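You operate a simulated robot arm through the tools that you are given. There is no shell and no other tool.

You run a simulated two-armed robot. Do the job below in one go: nothing can be reset, and whatever is moved stays where it is left.

Task
Free the middle conveyor's pinched can and run it to the gate.
Fine: belt switch Off first and left Off; free both star knobs on the rails, set the width to 45, tighten both; then hold the yellow button.

It is judged by the outcome, as a careful person would: the job done as asked, and still so three seconds after it is handed in. It fails if anything else is knocked over, pushed out of place, dropped, spilled or broken.

Robot
Two 7-joint arms with two-finger parallel grippers on one trunk that stands fixed in place. Base frame: the origin is at the foot of the trunk, x ahead of it, y to its left, z up. Lengths are in cm, angles in degrees, forces in N, time in s.
The left shoulder is at [6.2, 19.5, 130.4], the right one opposite. With the tool pointing down near the work surface each hand reaches from about 24 to 70 cm from the base axis, measured 20 degrees to its own side. Payload 1.57 kg a hand.
Tool frame (each hand has its own): the origin (TCP) lies between the finger pads and is the grasp point; the fingertips stand 3 cm ahead of it; z points along the fingers, y is the line along which they close. Largest opening 11 cm; finger width 2.4, thickness 1.2; the body of the gripper, 4.8 by 11.2 cm, starts 7.8 cm behind the TCP.
Orientation is that of the tool frame in the base frame, as [roll, pitch, yaw] about the fixed x, y, z axes, in that order (R = Rz(yaw) Ry(pitch) Rx(roll)). With the fingers straight down and closing along the base's y, the tool's x points along the base's -x, its y along +y and its z along -z.

Tools
- The arms move only by the tool jog_arm. It takes "left_commands", "right_commands" or both (then of equal length, played together; a hand with none holds still); each is a list of rows, each a list of 7 numbers: the shift along the tool's x, y, z in units of 40 mm (1.0 is 40 mm), then the turn, a rotation vector about the tool's x, y, z in units of 4 degrees (1.0 is 4 degrees), then the finger opening in cm, from 0 to 11. In form: [[tx, ty, tz, wx, wy, wz, fingers], ...]. A call has 1 to 20 rows; each row shifts and turns the commanded pose from where the row before left it, along the tool's axes as they then stand. A call with a number of a shift or a turn outside -1 to 1 is refused whole. Rows are played at 5 a second. More than 5 cm and 8.6 degrees between two rows, or a gripper value outside its range, and nothing of the call is played. A pose out of reach is approached as far as the arm can. The call stops where the force on the tool passes 50 N (or 10 N more than at its start, if that is more) or the arm is blocked; 0.2 s more then pass. Each finger travels about 7.2 cm/s and halts on what it meets, pressing with about 37 N; the grip force reading is that of the motor and also rises with nothing between the fingers. The clock runs only during rows and for 0.2 s after the last one: add rows that do not move to give the fingers time. It gives the time, the measured TCP pose, the force on the tool (base axes), the opening and the grip force at its end, in the units of the frame above (readings bear some noise), with the torque about the TCP (base axes, N m) and any sound that the robot's microphone picked up.
- Cameras (640 x 400 px; columns grow to the right, rows downward): "scene" is now at [8.68, -5.41, 188.14]; the picture's right is [-0.69, -0.72, 0.00], its down [-0.58, 0.56, -0.59] and it looks along [0.42, -0.41, -0.81] (base axes); focal length 320 px, centre (320, 200). "left" rides on the left gripper at [7, -1.6, -14.1] in its tool frame; the picture's right is [0.23, 0.97, 0.00], its down [-0.85, 0.20, -0.48] and it looks along [-0.47, 0.11, 0.88] (tool axes); focal length 222 px, centre (320, 200). "right" rides on the right gripper at [7, 1.6, -14.1] in its tool frame; the picture's right is [-0.23, 0.97, 0.00], its down [-0.86, -0.20, -0.48] and it looks along [-0.47, -0.11, 0.88] (tool axes); focal length 222 px, centre (320, 200). There is no depth. A picture from a camera that has moved, and an enlarged one, comes with that camera's place and axes in the base frame and with its lens.
- grab_frame(camera): a new picture of that camera. The clock stands still meanwhile.
- raise_lower(by): slides the trunk up (or, below 0, down) by that many cm; the arms and the scene camera ride with it, the base frame stays. It gives what a move gives, with no picture.
- pan_tilt(pan, tilt): turns the head with the scene camera to pan (to the left, within 86 degrees either way) and tilt (down, from -29 to 69), counted from straight ahead of the robot. It gives what a move gives.
- inspect(camera, box): a new picture of the part [left, top, right, bottom] of that camera's present view, enlarged. The clock stands still meanwhile.
- job_done(): hands the job in; it is judged then, once.

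Places have to be worked out from the pictures, the camera data and where the tool is seen. Open the grippers and draw the arms clear of the work before you hand the job in, unless the task says otherwise.

The tools are called after "Request:" as name(argument=value, ...) on one line, values as JSON. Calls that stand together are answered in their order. jog_arm: Moves the arms, as the interface text tells. Its arguments: {"type":"object","properties":{"left_commands":{"type":"array"},"right_commands":{"type":"array"}},"required":[]} The other tools are called the same way: raise_lower (by) moves the trunk up or down; pan_tilt (pan, tilt) turns the head that bears the scene camera; grab_frame (camera) takes a picture; inspect (camera, box) takes an enlarged picture of a part of a camera's view; job_done () hands the job in.

At the start:

```text
t: 0.0
left_tcp_pos: [44.98, -2.49, 137.25]
left_tcp_rot: [179.9, -0.2, -180.0]
left_force: [-0.2, -0.3, -0.4]
left_ft_torque: [-0.04, 0.0, 0.01]
left_finger_gap: 11.04
left_gripper_force: 0.1
right_tcp_pos: [31.15, -46.49, 136.24]
right_tcp_rot: [-180.0, 0.0, 180.0]
right_force: [0.1, 0.5, -0.3]
right_ft_torque: [0.03, 0.01, 0.0]
right_finger_gap: 11.0
right_gripper_force: 0.0
trunk travel left (down, up): [-90.0, 9.0]
head pan, tilt (commanded): [-44.0, 54.0]
```

scene: 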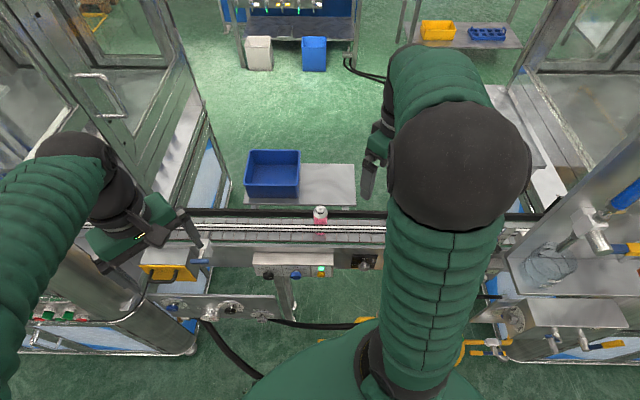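
right: 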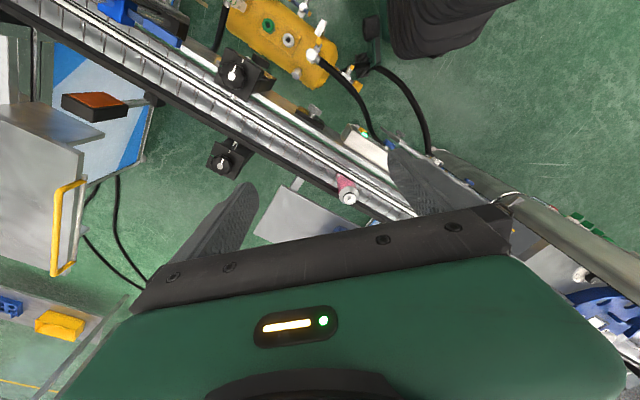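
left: 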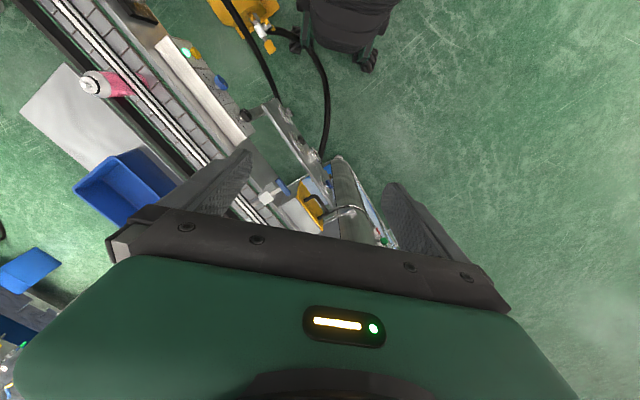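

I start by looking closer at the conveyor: the arms partly block the view, so I take enlarged views of the conveyor and its panel.

Request:
inspect(camera="scene", box=[180, 180, 400, 320])

Request:
inspect(camera="right", box=[180, 0, 480, 220])

Request:
inspect(camera="left", box=[20, 0, 340, 220])

```text
2.86 times, centred on (290, 250) of scene
camera zoom: at [8.68, -5.41, 188.14], right [-0.69, -0.72, 0.0], down [-0.58, 0.56, -0.59], along [0.42, -0.41, -0.81], focal length 914 px, centre (406, 57)
```

zoom: 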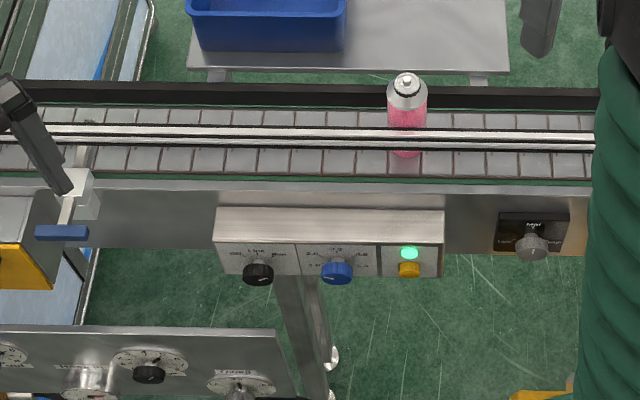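

```text
1.82 times, centred on (330, 110) of right
camera zoom: at [24.14, -45.01, 150.35], right [0.23, 0.97, 0.0], down [0.86, -0.2, 0.48], along [0.47, -0.11, -0.88], focal length 404 px, centre (302, 364)
```

zoom: 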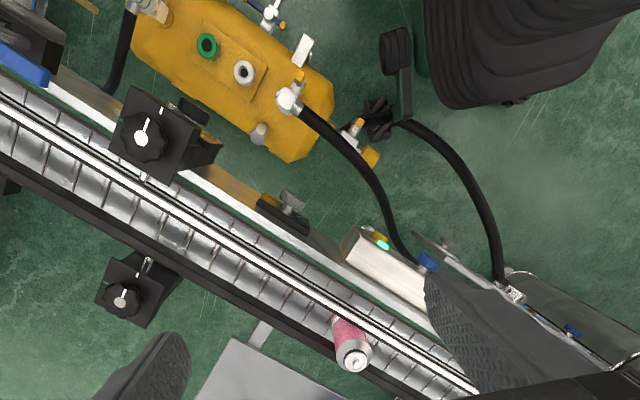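

```text
1.82 times, centred on (180, 110) of left
camera zoom: at [37.96, -4.29, 151.4], right [-0.23, 0.97, 0.0], down [0.86, 0.2, 0.48], along [0.47, 0.11, -0.88], focal length 404 px, centre (574, 364)
```

zoom: 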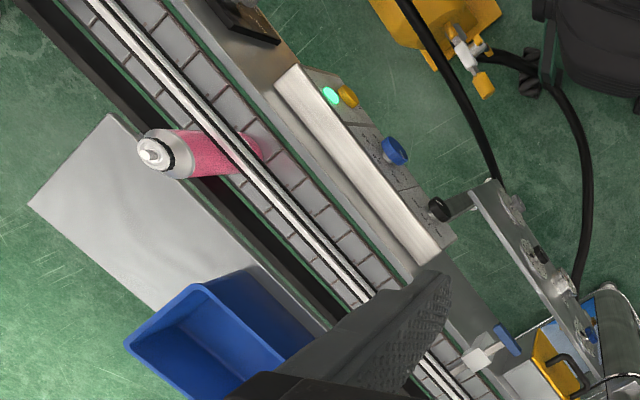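

I see a panel (black switch, blue knob, green lamp, yellow button) and a dark plate with a knob next to it, plus two star knobs on brackets. I zoom further on these for the labels.

Request:
inspect(camera="scene", box=[250, 245, 340, 290])

Request:
inspect(camera="scene", box=[330, 240, 400, 284])

Request:
inspect(camera="right", box=[200, 30, 300, 190])

Request:
inspect(camera="left", box=[120, 0, 280, 110])

Request:
inspect(camera="right", box=[0, 0, 260, 180])

```text
7.11 times, centred on (295, 268) of scene
camera zoom: at [8.68, -5.41, 188.14], right [-0.69, -0.72, 0.0], down [-0.58, 0.56, -0.59], along [0.42, -0.41, -0.81], focal length 2275 px, centre (498, -280)
```

zoom: 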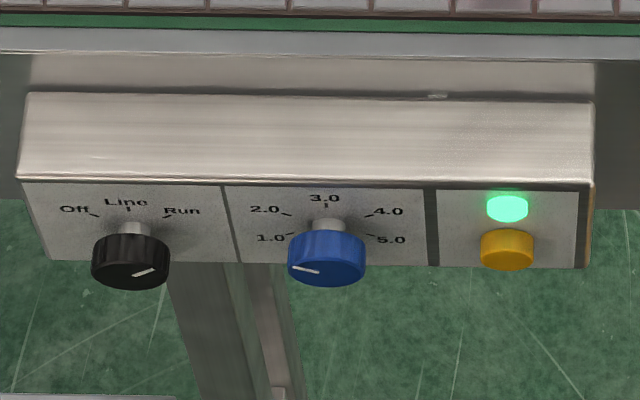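

```text
9.09 times, centred on (365, 262) of scene
camera zoom: at [8.68, -5.41, 188.14], right [-0.69, -0.72, 0.0], down [-0.58, 0.56, -0.59], along [0.42, -0.41, -0.81], focal length 2908 px, centre (-89, -364)
```

zoom: 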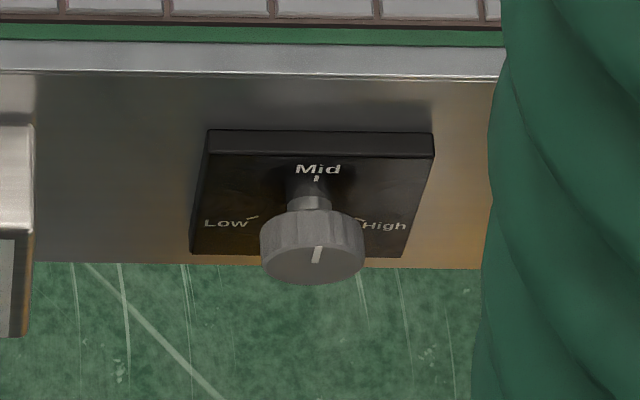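

```text
2.50 times, centred on (250, 110) of right
camera zoom: at [24.14, -45.01, 150.35], right [0.23, 0.97, 0.0], down [0.86, -0.2, 0.48], along [0.47, -0.11, -0.88], focal length 555 px, centre (495, 425)
```

zoom: 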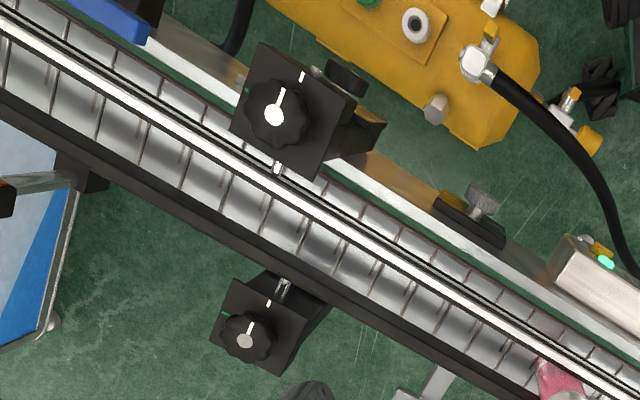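

```text
3.64 times, centred on (200, 55) of left
camera zoom: at [37.96, -4.29, 151.4], right [-0.23, 0.97, 0.0], down [0.86, 0.2, 0.48], along [0.47, 0.11, -0.88], focal length 808 px, centre (756, 727)
```

zoom: 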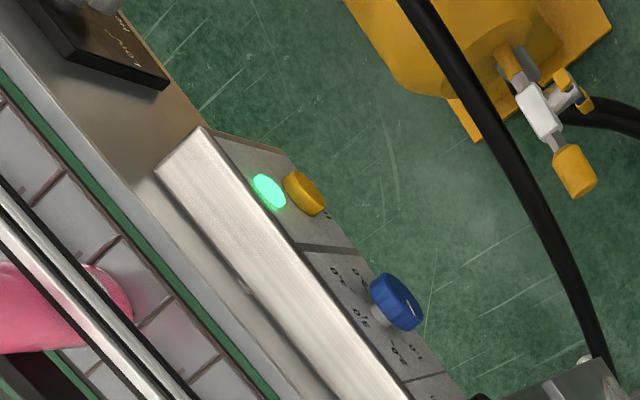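

```text
2.22 times, centred on (130, 90) of right
camera zoom: at [24.14, -45.01, 150.35], right [0.23, 0.97, 0.0], down [0.86, -0.2, 0.48], along [0.47, -0.11, -0.88], focal length 494 px, centre (742, 444)
```

zoom: 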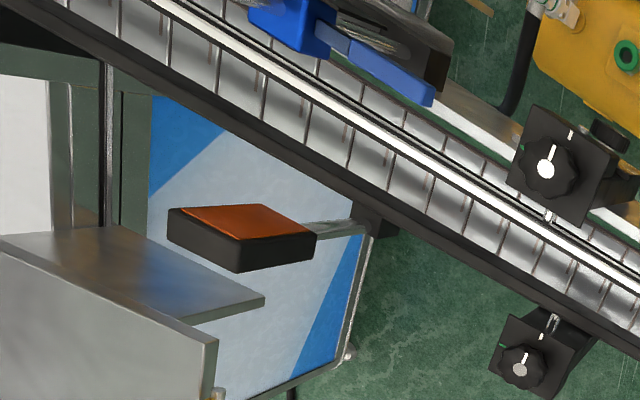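

The panel switch reads Off/Line/Run and points to about Run; beside it a Low/Mid/High knob. I look around with the head to know the surroundings before moving the arms.

Request:
pan_tilt(pan=-75, tilt=50)

Request:
grab_frame(camera="scene")

Request:
pan_tilt(pan=-10, tilt=50)

Request:
grab_frame(camera="scene")

```text
t: 1.0
left_tcp_pos: [44.85, -2.55, 137.42]
left_tcp_rot: [180.0, 0.0, -180.0]
left_force: [-0.3, 0.0, 0.2]
left_ft_torque: [0.01, -0.01, 0.01]
left_finger_gap: 11.01
left_gripper_force: 0.0
right_tcp_pos: [31.04, -46.43, 136.27]
right_tcp_rot: [180.0, 0.0, 179.9]
right_force: [-0.7, -0.5, 0.4]
right_ft_torque: [-0.01, 0.02, -0.02]
right_finger_gap: 10.96
right_gripper_force: 0.0
trunk travel left (down, up): [-90.0, 9.0]
head pan, tilt (commanded): [-75.0, 50.0]
```

```text
taken
camera scene: at [5.38, -7.75, 188.66], right [-0.97, -0.26, 0.0], down [-0.2, 0.74, -0.64], along [0.17, -0.62, -0.77], focal length 320 px, centre (320, 200)
```

scene: 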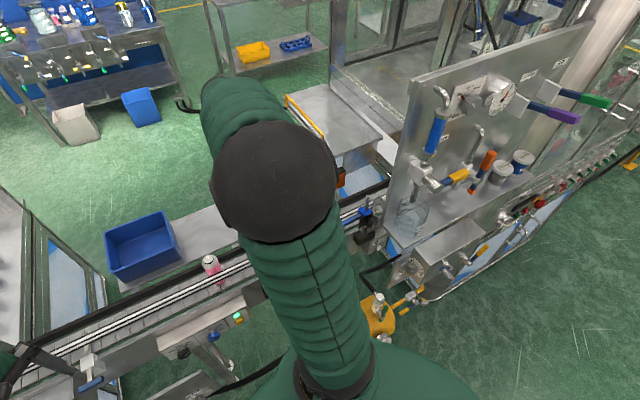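

```text
t: 2.3
left_tcp_pos: [44.87, -2.56, 137.32]
left_tcp_rot: [180.0, 0.0, 180.0]
left_force: [0.6, 0.1, -0.3]
left_ft_torque: [0.0, -0.03, 0.01]
left_finger_gap: 10.98
left_gripper_force: 0.1
right_tcp_pos: [31.08, -46.36, 136.26]
right_tcp_rot: [179.9, 0.1, 179.9]
right_force: [-0.1, 1.0, 0.8]
right_ft_torque: [0.02, -0.01, 0.02]
right_finger_gap: 10.98
right_gripper_force: 0.0
trunk travel left (down, up): [-90.0, 9.0]
head pan, tilt (commanded): [-10.0, 50.0]
```

```text
taken
camera scene: at [10.98, -1.64, 188.66], right [-0.17, -0.98, 0.0], down [-0.76, 0.13, -0.64], along [0.63, -0.11, -0.77], focal length 320 px, centre (320, 200)
```

scene: 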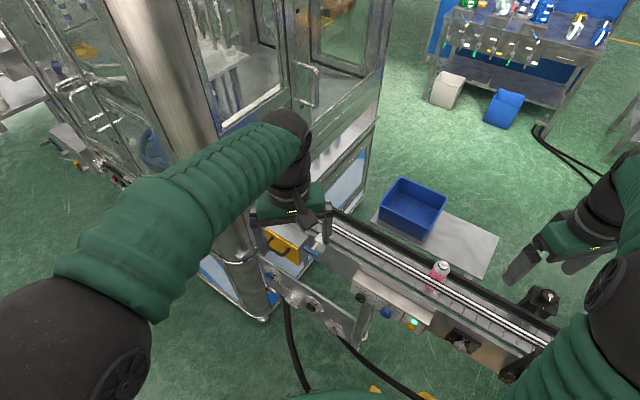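

The middle conveyor runs diagonally, with the can at about (48,-44,108) tip, and the brackets lie further to the right. I move the right hand a bit right/back at the same height so that its camera sees both brackets from above.

Request:
jog_arm(right_commands=[[0.7, -0.75, 0, 0, 0, 0, 11], [0.7, -0.75, 0, 0, 0, 0, 11], [0.7, -0.75, 0, 0, 0, 0, 11], [0.7, -0.75, 0, 0, 0, 0, 11]])

Request:
grab_frame(camera="right")

Request:
inspect(camera="right", box=[200, 60, 480, 235])

```text
t: 3.3
left_tcp_pos: [44.9, -2.74, 137.4]
left_tcp_rot: [179.9, 0.0, -180.0]
left_force: [0.0, 0.2, -0.3]
left_ft_torque: [0.01, -0.01, -0.02]
left_finger_gap: 11.01
left_gripper_force: 0.1
right_tcp_pos: [20.11, -58.5, 136.16]
right_tcp_rot: [179.9, 0.1, -179.9]
right_force: [0.3, -0.3, 0.3]
right_ft_torque: [-0.02, 0.03, 0.0]
right_finger_gap: 11.01
right_gripper_force: 0.2
trunk travel left (down, up): [-90.0, 9.0]
head pan, tilt (commanded): [-10.0, 50.0]
```

```text
taken
camera right: at [13.05, -57.06, 150.22], right [0.23, 0.97, 0.0], down [0.86, -0.2, 0.48], along [0.47, -0.11, -0.88], focal length 222 px, centre (320, 200)
```

right: 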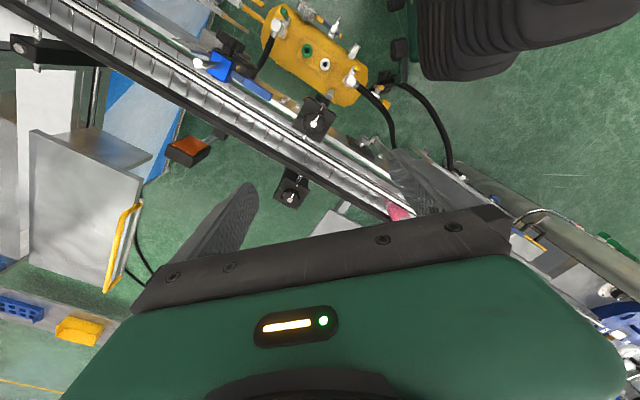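

```text
2.29 times, centred on (340, 148) of right
camera zoom: at [13.05, -57.06, 150.22], right [0.23, 0.97, 0.0], down [0.86, -0.2, 0.48], along [0.47, -0.11, -0.88], focal length 508 px, centre (274, 320)
```

zoom: 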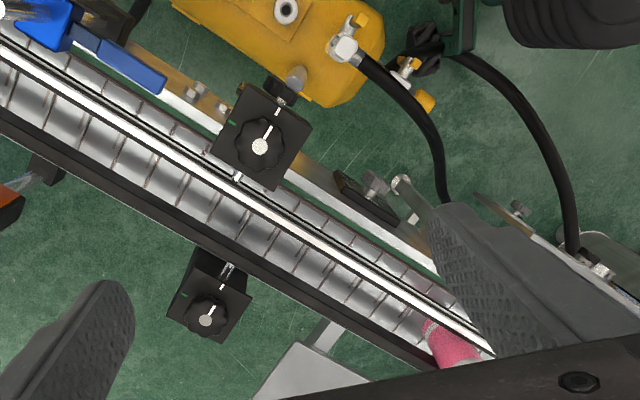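

I see both brackets; I zoom on each to find labels and the width scale.

Request:
inspect(camera="right", box=[288, 88, 348, 146])

Request:
inspect(camera="right", box=[262, 160, 322, 218])

Request:
inspect(camera="right", box=[180, 20, 290, 120])

```text
6.90 times, centred on (318, 117) of right
camera zoom: at [13.05, -57.06, 150.22], right [0.23, 0.97, 0.0], down [0.86, -0.2, 0.48], along [0.47, -0.11, -0.88], focal length 1532 px, centre (334, 772)
```

zoom: 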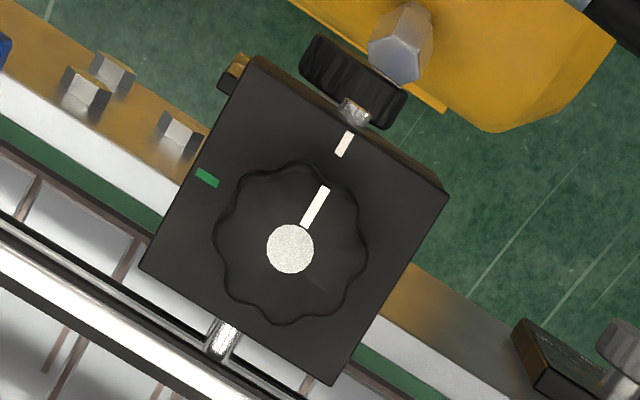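

```text
6.90 times, centred on (292, 189) of right
camera zoom: at [13.05, -57.06, 150.22], right [0.23, 0.97, 0.0], down [0.86, -0.2, 0.48], along [0.47, -0.11, -0.88], focal length 1532 px, centre (513, 276)
```

zoom: 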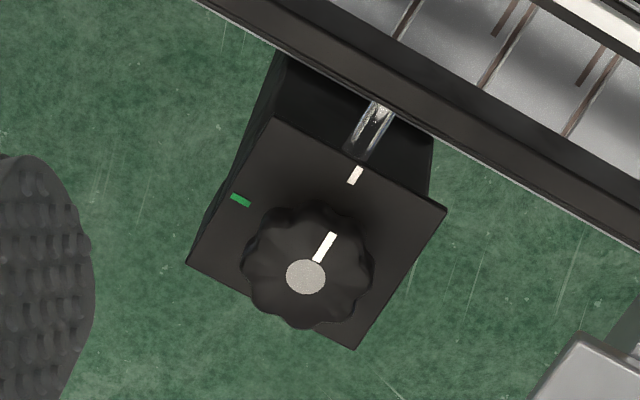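

```text
4.00 times, centred on (235, 70) of right
camera zoom: at [13.05, -57.06, 150.22], right [0.23, 0.97, 0.0], down [0.86, -0.2, 0.48], along [0.47, -0.11, -0.88], focal length 888 px, centre (660, 720)
```

zoom: 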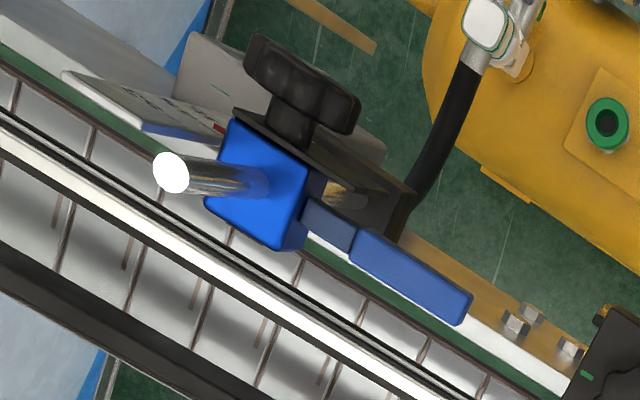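

Each star knob points at a white mark, with a green mark 90° counter‑clockwise (free). I zoom on the blue piece with its knob and the plate with print, and on the hand knob of the near bracket.

Request:
inspect(camera="right", box=[185, 28, 255, 72])

Request:
inspect(camera="right", box=[310, 85, 360, 116])

Request:
pan_tilt(pan=-60, tilt=50)

Request:
grab_frame(camera="scene")

```text
9.09 times, centred on (220, 50) of right
camera zoom: at [13.05, -57.06, 150.22], right [0.23, 0.97, 0.0], down [0.86, -0.2, 0.48], along [0.47, -0.11, -0.88], focal length 2019 px, centre (1229, 1564)
```

zoom: 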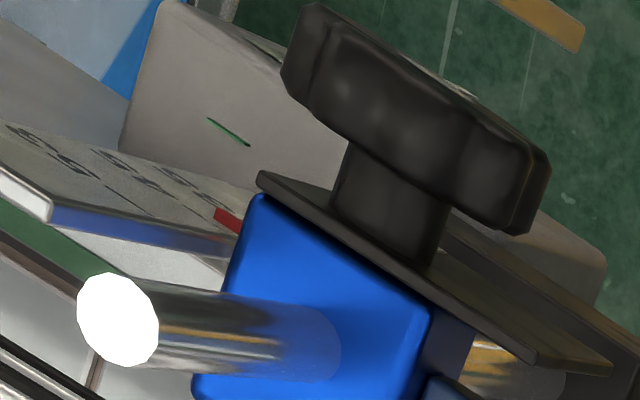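

```text
12.80 times, centred on (335, 100) of right
camera zoom: at [13.05, -57.06, 150.22], right [0.23, 0.97, 0.0], down [0.86, -0.2, 0.48], along [0.47, -0.11, -0.88], focal length 2843 px, centre (128, 1474)
```

zoom: 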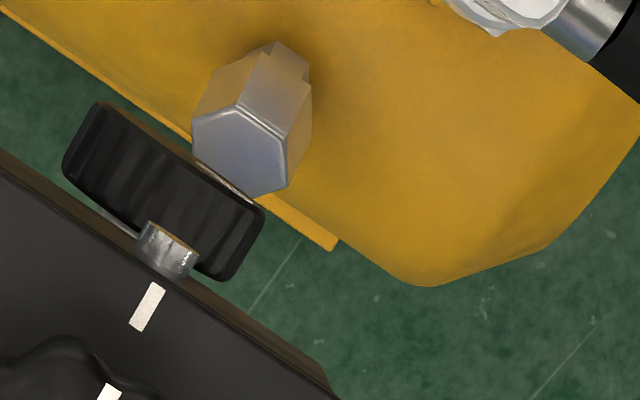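

```text
t: 4.5
left_tcp_pos: [45.01, -2.57, 137.21]
left_tcp_rot: [180.0, 0.0, -179.9]
left_force: [0.2, -0.3, -0.1]
left_ft_torque: [0.0, 0.0, -0.01]
left_finger_gap: 11.01
left_gripper_force: 0.2
right_tcp_pos: [20.14, -58.35, 136.1]
right_tcp_rot: [-179.9, -0.1, -180.0]
right_force: [-0.5, 0.8, 0.5]
right_ft_torque: [0.01, 0.0, 0.01]
right_finger_gap: 11.01
right_gripper_force: 0.0
trunk travel left (down, up): [-90.0, 9.0]
head pan, tilt (commanded): [-60.0, 50.0]
```

```text
taken
camera scene: at [7.23, -7.07, 188.66], right [-0.87, -0.5, 0.0], down [-0.38, 0.66, -0.64], along [0.32, -0.55, -0.77], focal length 320 px, centre (320, 200)
```

scene: 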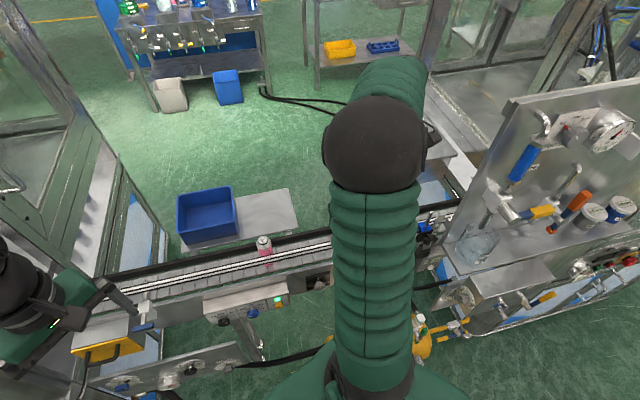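

The knob on the blue piece sits next to a numbered plate. I yaw the right hand 45° so its camera looks squarely across the conveyor, then look again.

Request:
jog_arm(right_commands=[[0, 0, 0, 0, 0, 1, 11], [0, 0, 0, 0, 0, 1, 11], [0, 0, 0, 0, 0, 1, 11], [0, 0, 0, 0, 0, 1, 11], [0, 0, 0, 0, 0, 1, 11], [0, 0, 0, 0, 0, 1, 11], [0, 0, 0, 0, 0, 1, 11], [0, 0, 0, 0, 0, 1, 11], [0, 0, 0, 0, 0, 1, 11], [0, 0, 0, 0, 0, 1, 11], [0, 0, 0, 0, 0, 1, 11], [0, 0, 0, 0, 0, 0.25, 11]])

Request:
grab_frame(camera="right")

Request:
grab_frame(camera="scene")

```text
t: 7.1
left_tcp_pos: [44.88, -2.67, 137.32]
left_tcp_rot: [179.9, 0.0, -180.0]
left_force: [-0.2, 0.2, -0.5]
left_ft_torque: [-0.02, 0.0, 0.01]
left_finger_gap: 11.0
left_gripper_force: 0.1
right_tcp_pos: [19.82, -58.46, 136.25]
right_tcp_rot: [-180.0, 0.0, 135.1]
right_force: [0.3, -0.7, 0.4]
right_ft_torque: [0.01, 0.0, 0.01]
right_finger_gap: 10.98
right_gripper_force: 0.1
trunk travel left (down, up): [-90.0, 9.0]
head pan, tilt (commanded): [-60.0, 50.0]
```

```text
taken
camera right: at [16.04, -52.46, 150.4], right [0.85, 0.53, 0.0], down [0.46, -0.75, 0.48], along [0.25, -0.41, -0.88], focal length 222 px, centre (320, 200)
```

right: 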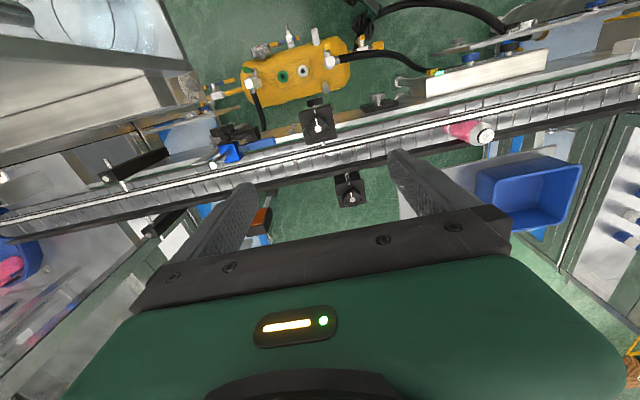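

```text
taken
camera scene: at [7.22, -7.07, 188.66], right [-0.87, -0.5, 0.0], down [-0.38, 0.66, -0.64], along [0.32, -0.56, -0.77], focal length 320 px, centre (320, 200)
```

scene: 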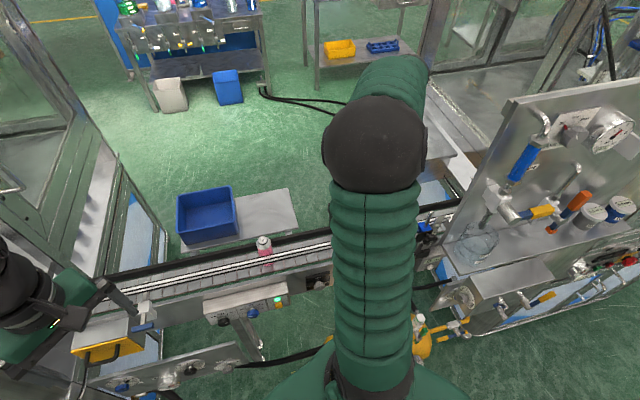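

The view now shows the whole conveyor towards the right end. I zoom on the left part of this picture (the downstream end) and on the blue piece.

Request:
inspect(camera="right", box=[0, 110, 240, 290])

Request:
inspect(camera="right", box=[195, 105, 285, 180])

Request:
inspect(camera="right", box=[290, 85, 380, 215])

Request:
inspect(camera="right", box=[360, 50, 560, 160])

```text
2.22 times, centred on (120, 200) of right
camera zoom: at [16.04, -52.46, 150.4], right [0.85, 0.53, 0.0], down [0.46, -0.75, 0.48], along [0.25, -0.41, -0.88], focal length 494 px, centre (764, 200)
```

zoom: 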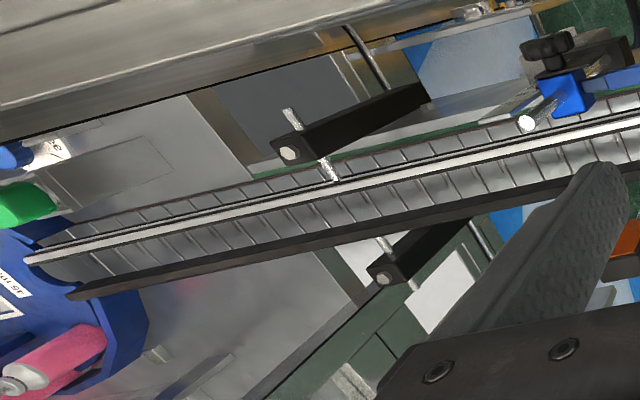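

```text
5.33 times, centred on (240, 142) of right
camera zoom: at [16.04, -52.46, 150.4], right [0.85, 0.53, 0.0], down [0.46, -0.75, 0.48], along [0.25, -0.41, -0.88], focal length 1185 px, centre (747, 507)
```

zoom: 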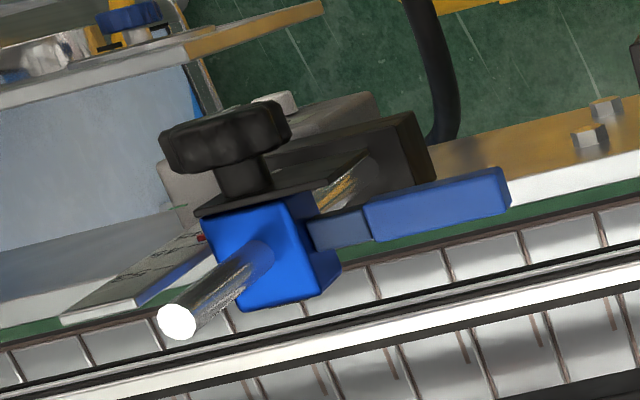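

```text
3.08 times, centred on (335, 150) of right
camera zoom: at [16.04, -52.46, 150.4], right [0.85, 0.53, 0.0], down [0.46, -0.75, 0.48], along [0.25, -0.41, -0.88], focal length 684 px, centre (274, 354)
```

zoom: 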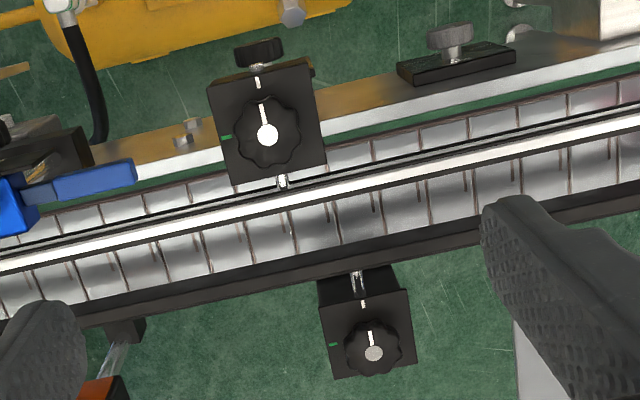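

```text
3.20 times, centred on (460, 105) of right
camera zoom: at [16.04, -52.46, 150.4], right [0.85, 0.53, 0.0], down [0.46, -0.75, 0.48], along [0.25, -0.41, -0.88], focal length 711 px, centre (-128, 504)
```

zoom: 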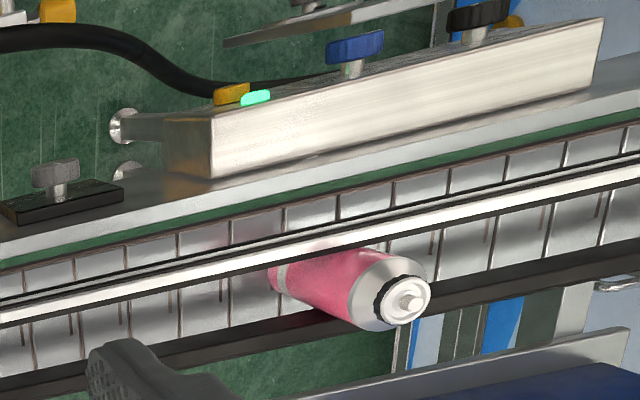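

The near star knob's centre triangulates to about (20.0,-59.9,106.6), the far one to (34.6,-68.9,106.9). I draw the right hand back to the free area between robot and conveyor and lower the trunk 30 cm, so the scene camera gets a flatter view of the front faces.

Request:
jog_arm(right_commands=[[0.825, 0.838, 0, 0, 0, 0, 11], [0.825, 0.838, 0, 0, 0, 0, 11], [0.825, 0.838, 0, 0, 0, 0, 11], [0.825, 0.838, 0, 0, 0, 0, 11], [0.825, 0.838, 0, 0, 0, 0, 11]])

Request:
grab_frame(camera="scene")

Request:
grab_frame(camera="right")

```text
t: 8.3
left_tcp_pos: [45.05, -2.52, 137.32]
left_tcp_rot: [180.0, -0.1, 180.0]
left_force: [-0.6, 1.2, 0.0]
left_ft_torque: [0.02, 0.02, 0.03]
left_finger_gap: 11.02
left_gripper_force: 0.0
right_tcp_pos: [21.69, -36.37, 134.61]
right_tcp_rot: [-179.9, -0.2, 134.9]
right_force: [0.6, 0.2, -0.3]
right_ft_torque: [-0.01, 0.02, 0.01]
right_finger_gap: 11.03
right_gripper_force: 0.2
right hand out of reach, approached as far as the arm can: row 5
trunk travel left (down, up): [-90.0, 9.0]
head pan, tilt (commanded): [-60.0, 50.0]
```

```text
taken
camera scene: at [7.39, -6.77, 188.66], right [-0.87, -0.5, 0.0], down [-0.38, 0.66, -0.64], along [0.32, -0.56, -0.77], focal length 320 px, centre (320, 200)
```

scene: 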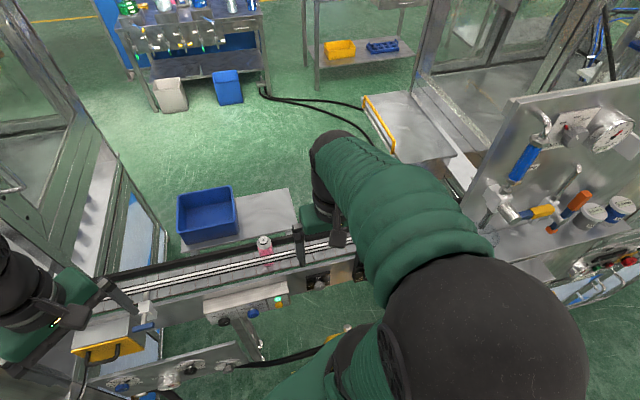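

```text
taken
camera right: at [17.99, -30.5, 148.68], right [0.85, 0.53, 0.0], down [0.46, -0.75, 0.48], along [0.25, -0.41, -0.88], focal length 222 px, centre (320, 200)
```

right: 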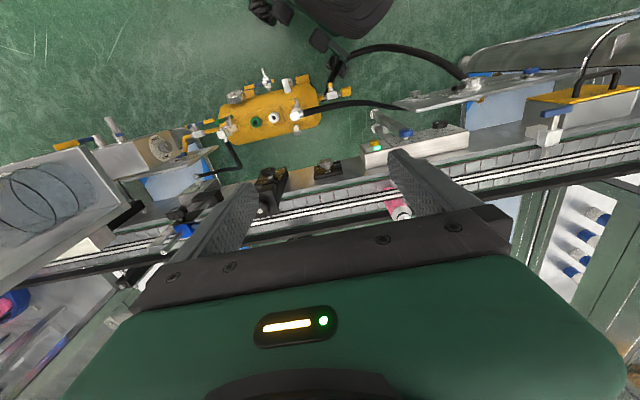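

From here the right camera sees the near-side items from the robot's side. I zoom on the blue part, the near bracket, and the panel.

Request:
inspect(camera="right", box=[150, 190, 230, 240])

Request:
inspect(camera="right", box=[240, 155, 340, 220])

Request:
inspect(camera="right", box=[350, 100, 490, 190])

```text
8.00 times, centred on (190, 215) of right
camera zoom: at [17.99, -30.5, 148.68], right [0.85, 0.53, 0.0], down [0.46, -0.75, 0.48], along [0.25, -0.41, -0.88], focal length 1777 px, centre (1360, 80)
```

zoom: 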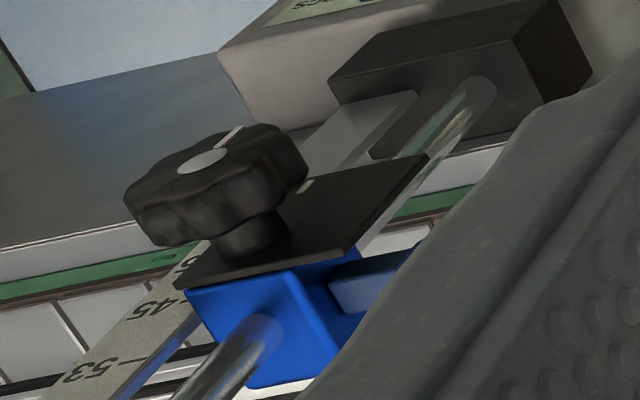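

```text
6.15 times, centred on (290, 188) of right
camera zoom: at [17.99, -30.5, 148.68], right [0.85, 0.53, 0.0], down [0.46, -0.75, 0.48], along [0.25, -0.41, -0.88], focal length 1367 px, centre (505, 277)
```

zoom: 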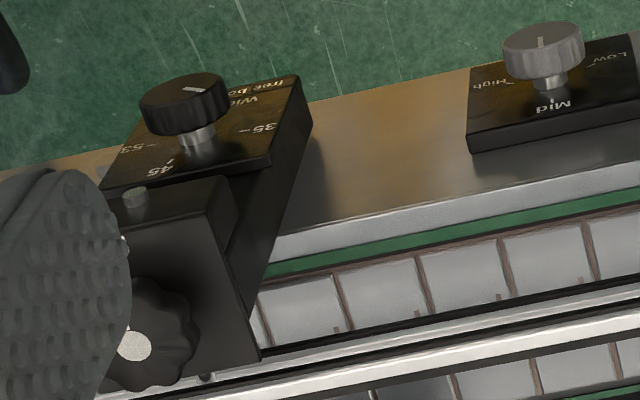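

```text
4.44 times, centred on (420, 145) of right
camera zoom: at [17.99, -30.5, 148.68], right [0.85, 0.53, 0.0], down [0.46, -0.75, 0.48], along [0.25, -0.41, -0.88], focal length 987 px, centre (-124, 444)
```

zoom: 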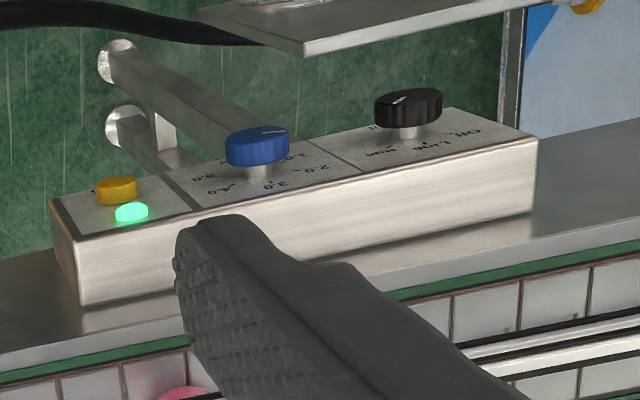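

The near bracket carries the width dial (35/45/53) on its front plate. I shift the right hand 10 cm downstream to see it free of the finger.

Request:
jog_arm(right_commands=[[0, -0.8, 0, 0, 0, 0, 11], [0, -0.8, 0, 0, 0, 0, 11], [0, -0.8, 0, 0, 0, 0, 11]])

Request:
grab_frame(camera="right")

Request:
inspect(camera="right", box=[290, 140, 400, 215])

Request:
inspect(camera="right", box=[200, 170, 290, 230])

```text
t: 9.1
left_tcp_pos: [45.04, -2.67, 137.2]
left_tcp_rot: [179.8, -0.1, -180.0]
left_force: [0.4, 0.3, -0.7]
left_ft_torque: [0.01, -0.01, 0.0]
left_finger_gap: 11.0
left_gripper_force: 0.0
right_tcp_pos: [14.71, -43.48, 134.25]
right_tcp_rot: [-180.0, -0.1, 135.1]
right_force: [0.1, -0.3, -0.3]
right_ft_torque: [-0.03, 0.02, 0.04]
right_finger_gap: 10.99
right_gripper_force: 0.0
trunk travel left (down, up): [-90.0, 9.0]
head pan, tilt (commanded): [-60.0, 50.0]
```

```text
taken
camera right: at [10.94, -37.46, 148.47], right [0.85, 0.53, 0.0], down [0.46, -0.75, 0.48], along [0.25, -0.4, -0.88], focal length 222 px, centre (320, 200)
```

right: 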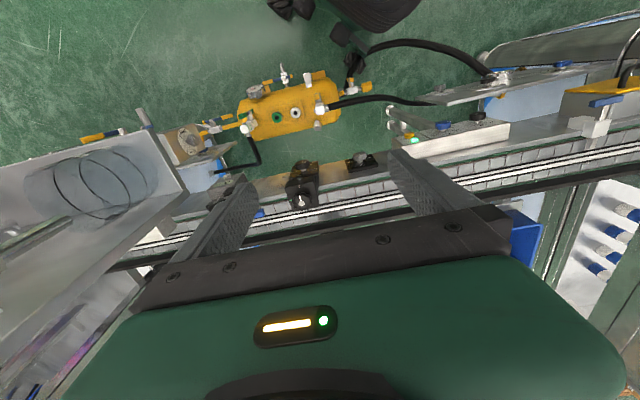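

```text
5.33 times, centred on (345, 178) of right
camera zoom: at [10.94, -37.46, 148.47], right [0.85, 0.53, 0.0], down [0.46, -0.75, 0.48], along [0.25, -0.4, -0.88], focal length 1185 px, centre (187, 320)
```

zoom: 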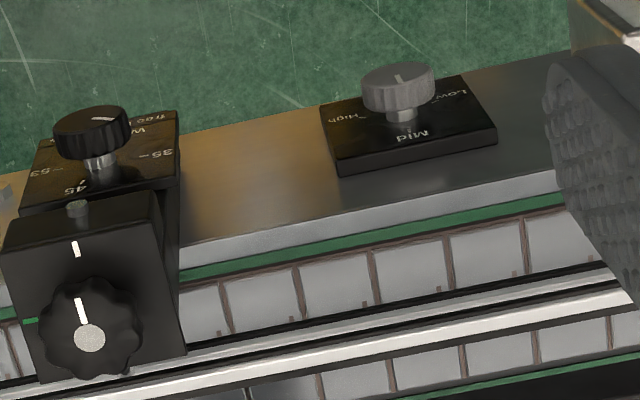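

```text
6.67 times, centred on (245, 200) of right
camera zoom: at [10.94, -37.46, 148.47], right [0.85, 0.53, 0.0], down [0.46, -0.75, 0.48], along [0.25, -0.4, -0.88], focal length 1481 px, centre (820, 200)
```

zoom: 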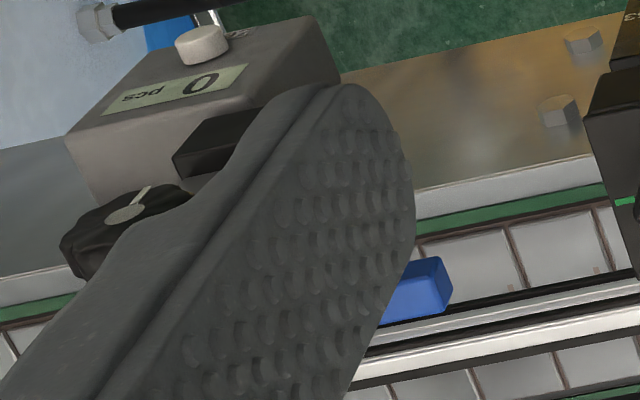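

The width dial and its print come into view. I enlarge it further, along with the Low/Mid/High plate.

Request:
inspect(camera="right", box=[290, 155, 330, 183])

Request:
inspect(camera="right", box=[385, 115, 520, 165])

```text
14.29 times, centred on (310, 169) of right
camera zoom: at [10.94, -37.46, 148.47], right [0.85, 0.53, 0.0], down [0.46, -0.75, 0.48], along [0.25, -0.4, -0.88], focal length 3173 px, centre (463, 643)
```

zoom: 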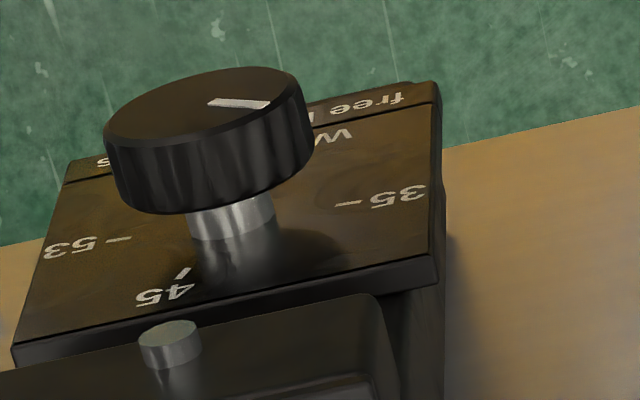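

```text
4.74 times, centred on (452, 140) of right
camera zoom: at [10.94, -37.46, 148.47], right [0.85, 0.53, 0.0], down [0.46, -0.75, 0.48], along [0.25, -0.4, -0.88], focal length 1053 px, centre (-308, 484)
```

zoom: 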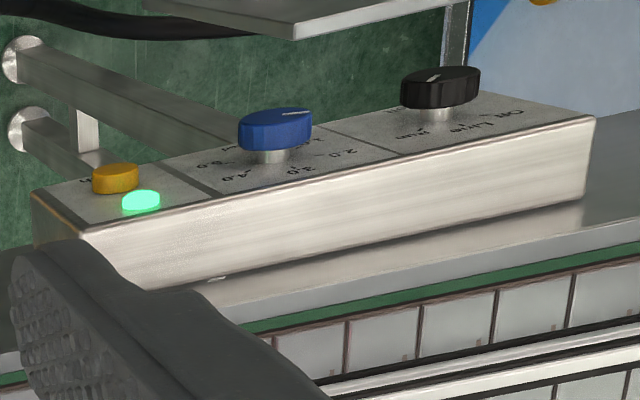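

The width dial points at 35 (left as seen from the front), 45 is at the top; its face and the panel's face are vertical, facing the robot. The belt switch knob is at about (51.9,-22.5,84.2), yellow button front (39.7,-36.0,84.1). I'll use the left hand for the panel: first yaw it 45° in place to face the conveyor.

Request:
jog_arm(left_commands=[[0, 0, 0, 0, 0, 1, 7], [0, 0, 0, 0, 0, 1, 7], [0, 0, 0, 0, 0, 1, 7], [0, 0, 0, 0, 0, 1, 7], [0, 0, 0, 0, 0, 1, 7], [0, 0, 0, 0, 0, 1, 7], [0, 0, 0, 0, 0, 1, 7], [0, 0, 0, 0, 0, 1, 7], [0, 0, 0, 0, 0, 1, 7], [0, 0, 0, 0, 0, 1, 7], [0, 0, 0, 0, 0, 1, 7], [0, 0, 0, 0, 0, 0.25, 7]])

Request:
grab_frame(camera="left")

Request:
grab_frame(camera="scene")

```text
t: 11.7
left_tcp_pos: [44.99, -2.58, 137.4]
left_tcp_rot: [-180.0, 0.0, 134.9]
left_force: [0.0, 0.5, 0.0]
left_ft_torque: [0.0, 0.01, 0.0]
left_finger_gap: 6.99
left_gripper_force: 0.1
right_tcp_pos: [14.67, -43.25, 134.42]
right_tcp_rot: [180.0, 0.0, 135.0]
right_force: [-1.4, 0.1, 0.7]
right_ft_torque: [0.01, -0.02, -0.02]
right_finger_gap: 11.03
right_gripper_force: 0.1
trunk travel left (down, up): [-90.0, 9.0]
head pan, tilt (commanded): [-60.0, 50.0]
```

```text
taken
camera left: at [38.77, 1.21, 151.45], right [0.53, 0.85, 0.0], down [0.75, -0.46, 0.48], along [0.41, -0.25, -0.88], focal length 222 px, centre (320, 200)
```

left: 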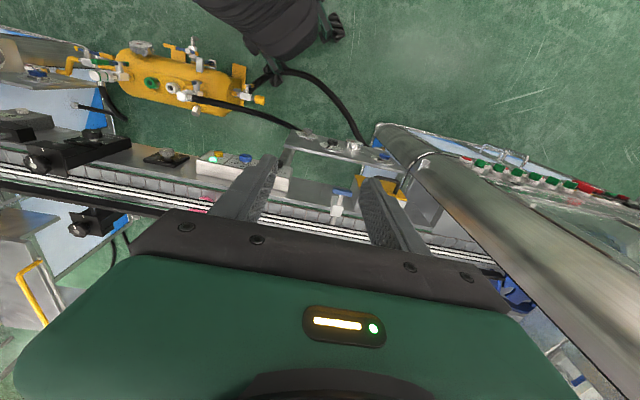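

```text
taken
camera scene: at [7.15, -6.93, 188.67], right [-0.87, -0.5, 0.0], down [-0.38, 0.66, -0.64], along [0.32, -0.56, -0.77], focal length 320 px, centre (320, 200)
```

scene: 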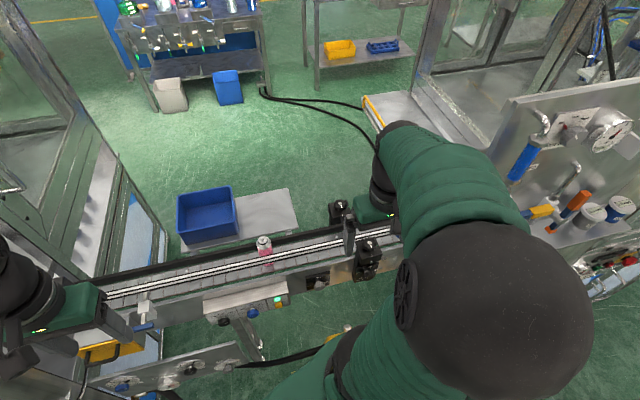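

The way is clear. I bring the left hand to a point in front of the panel (b≈38, above the switch), keeping the fingers down.

Request:
jog_arm(left_commands=[[-0.156, -0.328, 0.907, 0, 0, 0, 7], [-0.156, -0.328, 0.907, 0, 0, 0, 7], [-0.156, -0.328, 0.907, 0, 0, 0, 7], [-0.156, -0.328, 0.907, 0, 0, 0, 7], [-0.156, -0.328, 0.907, 0, 0, 0, 7], [-0.156, -0.328, 0.907, 0, 0, 0, 7], [-0.156, -0.328, 0.907, 0, 0, 0, 7]])

Request:
grab_frame(camera="left")

Request:
grab_frame(camera="scene")

```text
t: 13.5
left_tcp_pos: [43.47, -11.62, 114.74]
left_tcp_rot: [179.8, 3.2, 136.7]
left_force: [-0.1, 0.7, 0.4]
left_ft_torque: [-0.01, 0.0, 0.0]
left_finger_gap: 7.01
left_gripper_force: 0.1
right_tcp_pos: [14.6, -43.14, 134.64]
right_tcp_rot: [179.9, 0.0, 135.0]
right_force: [0.5, -0.3, -0.6]
right_ft_torque: [-0.01, -0.01, 0.02]
right_finger_gap: 10.98
right_gripper_force: 0.0
trunk travel left (down, up): [-90.0, 9.0]
head pan, tilt (commanded): [-60.0, 50.0]
stopped in row 7 (left hand): the arm was blocked; the commanded pose is now the measured one
```

```text
taken
camera left: at [36.6, -7.53, 128.36], right [0.5, 0.86, -0.01], down [0.74, -0.42, 0.53], along [0.45, -0.27, -0.85], focal length 222 px, centre (320, 200)
```

left: 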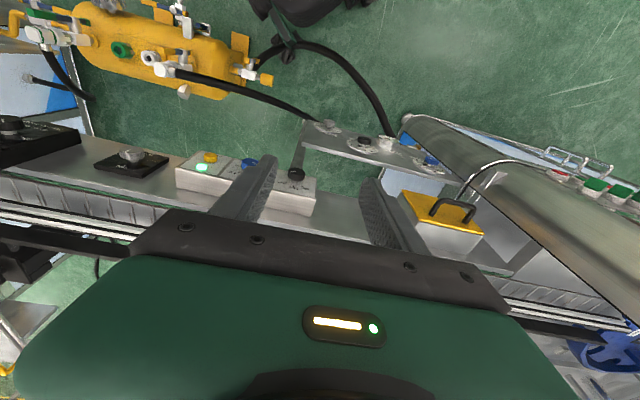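

```text
taken
camera scene: at [7.16, -7.03, 188.89], right [-0.87, -0.5, 0.0], down [-0.38, 0.66, -0.64], along [0.32, -0.56, -0.77], focal length 320 px, centre (320, 200)
```

scene: 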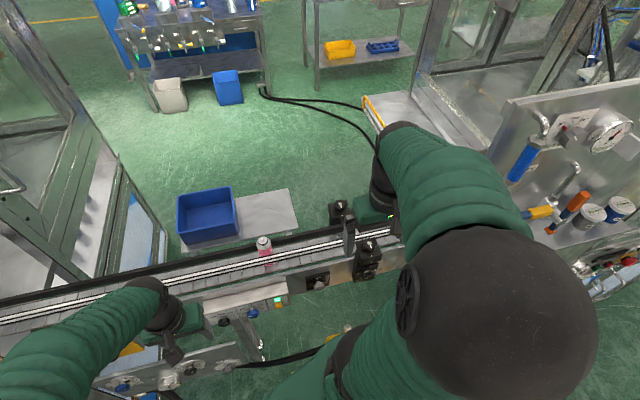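

The left arm reports being blocked without force on the tool, so perhaps the elbow or forearm touches something on the left. I turn the head to look at the left arm.

Request:
pan_tilt(pan=0, tilt=50)

Request:
grab_frame(camera="scene")

```text
t: 14.8
left_tcp_pos: [43.53, -11.42, 114.27]
left_tcp_rot: [179.7, 2.8, 137.1]
left_force: [-0.2, 0.1, 0.0]
left_ft_torque: [-0.02, 0.0, 0.0]
left_finger_gap: 7.0
left_gripper_force: 0.1
right_tcp_pos: [14.51, -43.29, 134.47]
right_tcp_rot: [180.0, -0.1, 134.9]
right_force: [0.3, -0.3, 0.0]
right_ft_torque: [-0.02, 0.0, -0.03]
right_finger_gap: 11.0
right_gripper_force: 0.1
trunk travel left (down, up): [-90.0, 9.0]
head pan, tilt (commanded): [0.0, 50.0]
```

```text
taken
camera scene: at [11.03, -0.35, 188.65], right [0.0, -1.0, 0.0], down [-0.77, 0.0, -0.64], along [0.64, 0.0, -0.77], focal length 320 px, centre (320, 200)
```

scene: 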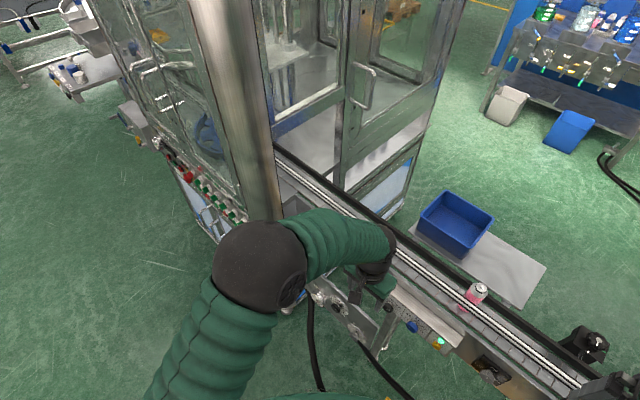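

The left elbow has come up against the left machine's column, so I back the left arm out the way it came and will use the right arm for the panel instead.

Request:
jog_arm(left_commands=[[0.156, 0.328, -0.907, 0, 0, 0, 7], [0.156, 0.328, -0.907, 0, 0, 0, 7], [0.156, 0.328, -0.907, 0, 0, 0, 7], [0.156, 0.328, -0.907, 0, 0, 0, 7], [0.156, 0.328, -0.907, 0, 0, 0, 7], [0.156, 0.328, -0.907, 0, 0, 0, 7]])

Request:
grab_frame(camera="scene")

```text
t: 16.2
left_tcp_pos: [44.86, -2.79, 135.18]
left_tcp_rot: [179.8, 2.4, 136.0]
left_force: [0.5, 0.1, 1.1]
left_ft_torque: [-0.01, -0.01, 0.02]
left_finger_gap: 7.03
left_gripper_force: 0.1
right_tcp_pos: [14.54, -43.15, 134.56]
right_tcp_rot: [-180.0, 0.1, 135.0]
right_force: [-1.5, 0.1, -0.2]
right_ft_torque: [0.0, 0.0, -0.03]
right_finger_gap: 11.01
right_gripper_force: 0.1
trunk travel left (down, up): [-90.0, 9.0]
head pan, tilt (commanded): [0.0, 50.0]
```

```text
taken
camera scene: at [10.86, -0.13, 188.68], right [0.0, -1.0, 0.0], down [-0.77, 0.0, -0.64], along [0.64, 0.0, -0.77], focal length 320 px, centre (320, 200)
```

scene: 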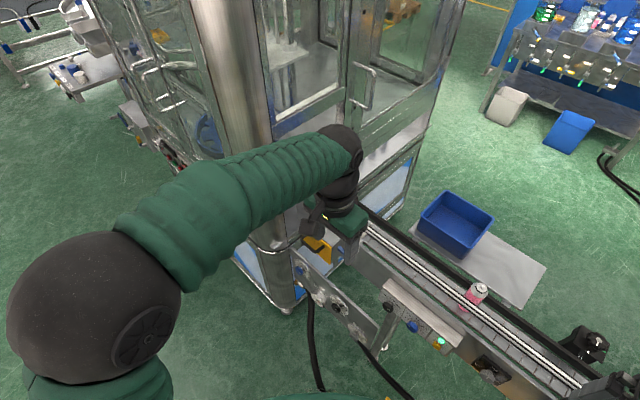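

The left arm is clear again. Now I lower the right hand by about 22 cm in the free space in front of the conveyor.

Request:
jog_arm(right_commands=[[0, 0, 0.92, 0, 0, 0, 7], [0, 0, 0.92, 0, 0, 0, 7], [0, 0, 0.92, 0, 0, 0, 7], [0, 0, 0.92, 0, 0, 0, 7], [0, 0, 0.92, 0, 0, 0, 7], [0, 0, 0.92, 0, 0, 0, 7]])

Request:
pan_tilt(pan=-44, tilt=54)

Request:
grab_frame(camera="scene")

Request:
grab_frame(camera="right")

```text
t: 17.6
left_tcp_pos: [44.99, -3.22, 135.1]
left_tcp_rot: [179.8, 2.2, 136.0]
left_force: [0.7, 0.4, 0.0]
left_ft_torque: [0.02, 0.01, 0.01]
left_finger_gap: 6.99
left_gripper_force: 0.1
right_tcp_pos: [14.54, -43.52, 112.37]
right_tcp_rot: [179.8, -0.1, 135.0]
right_force: [0.6, 0.5, 0.2]
right_ft_torque: [0.04, 0.0, 0.0]
right_finger_gap: 7.01
right_gripper_force: 0.1
trunk travel left (down, up): [-90.0, 9.0]
head pan, tilt (commanded): [0.0, 50.0]
```

```text
t: 18.7
left_tcp_pos: [44.93, -3.08, 135.14]
left_tcp_rot: [179.8, 2.2, 136.0]
left_force: [0.4, 0.3, 0.2]
left_ft_torque: [0.02, 0.02, 0.02]
left_finger_gap: 7.01
left_gripper_force: 0.0
right_tcp_pos: [14.63, -43.39, 112.49]
right_tcp_rot: [-180.0, 0.0, 135.0]
right_force: [-0.2, -0.2, 0.2]
right_ft_torque: [0.04, 0.02, 0.01]
right_finger_gap: 7.04
right_gripper_force: 0.1
trunk travel left (down, up): [-90.0, 9.0]
head pan, tilt (commanded): [-44.0, 54.0]
```

```text
taken
camera scene: at [8.61, -5.57, 188.14], right [-0.69, -0.72, 0.0], down [-0.58, 0.56, -0.59], along [0.42, -0.41, -0.81], focal length 320 px, centre (320, 200)
```

scene: 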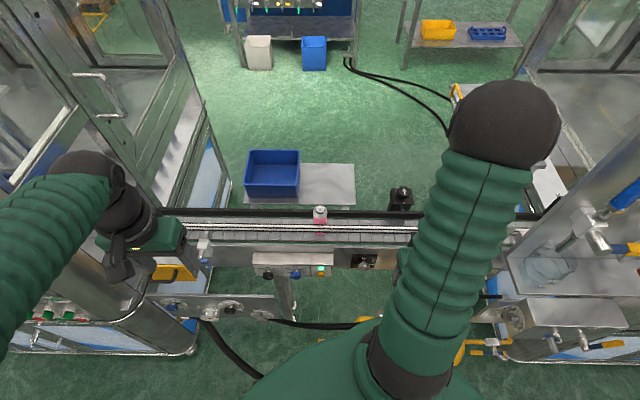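

```text
taken
camera right: at [10.84, -37.42, 126.58], right [0.85, 0.53, 0.0], down [0.46, -0.75, 0.48], along [0.25, -0.41, -0.88], focal length 222 px, centre (320, 200)
```

right: 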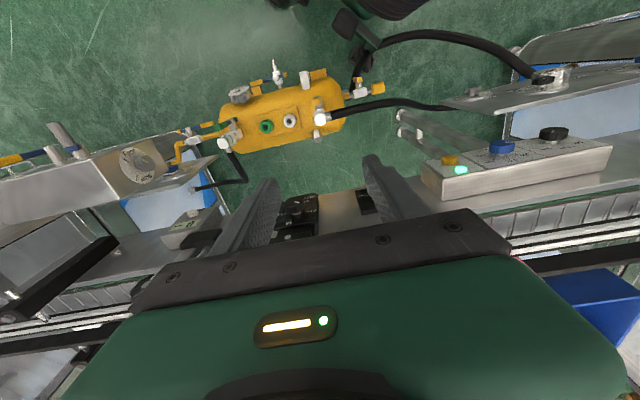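

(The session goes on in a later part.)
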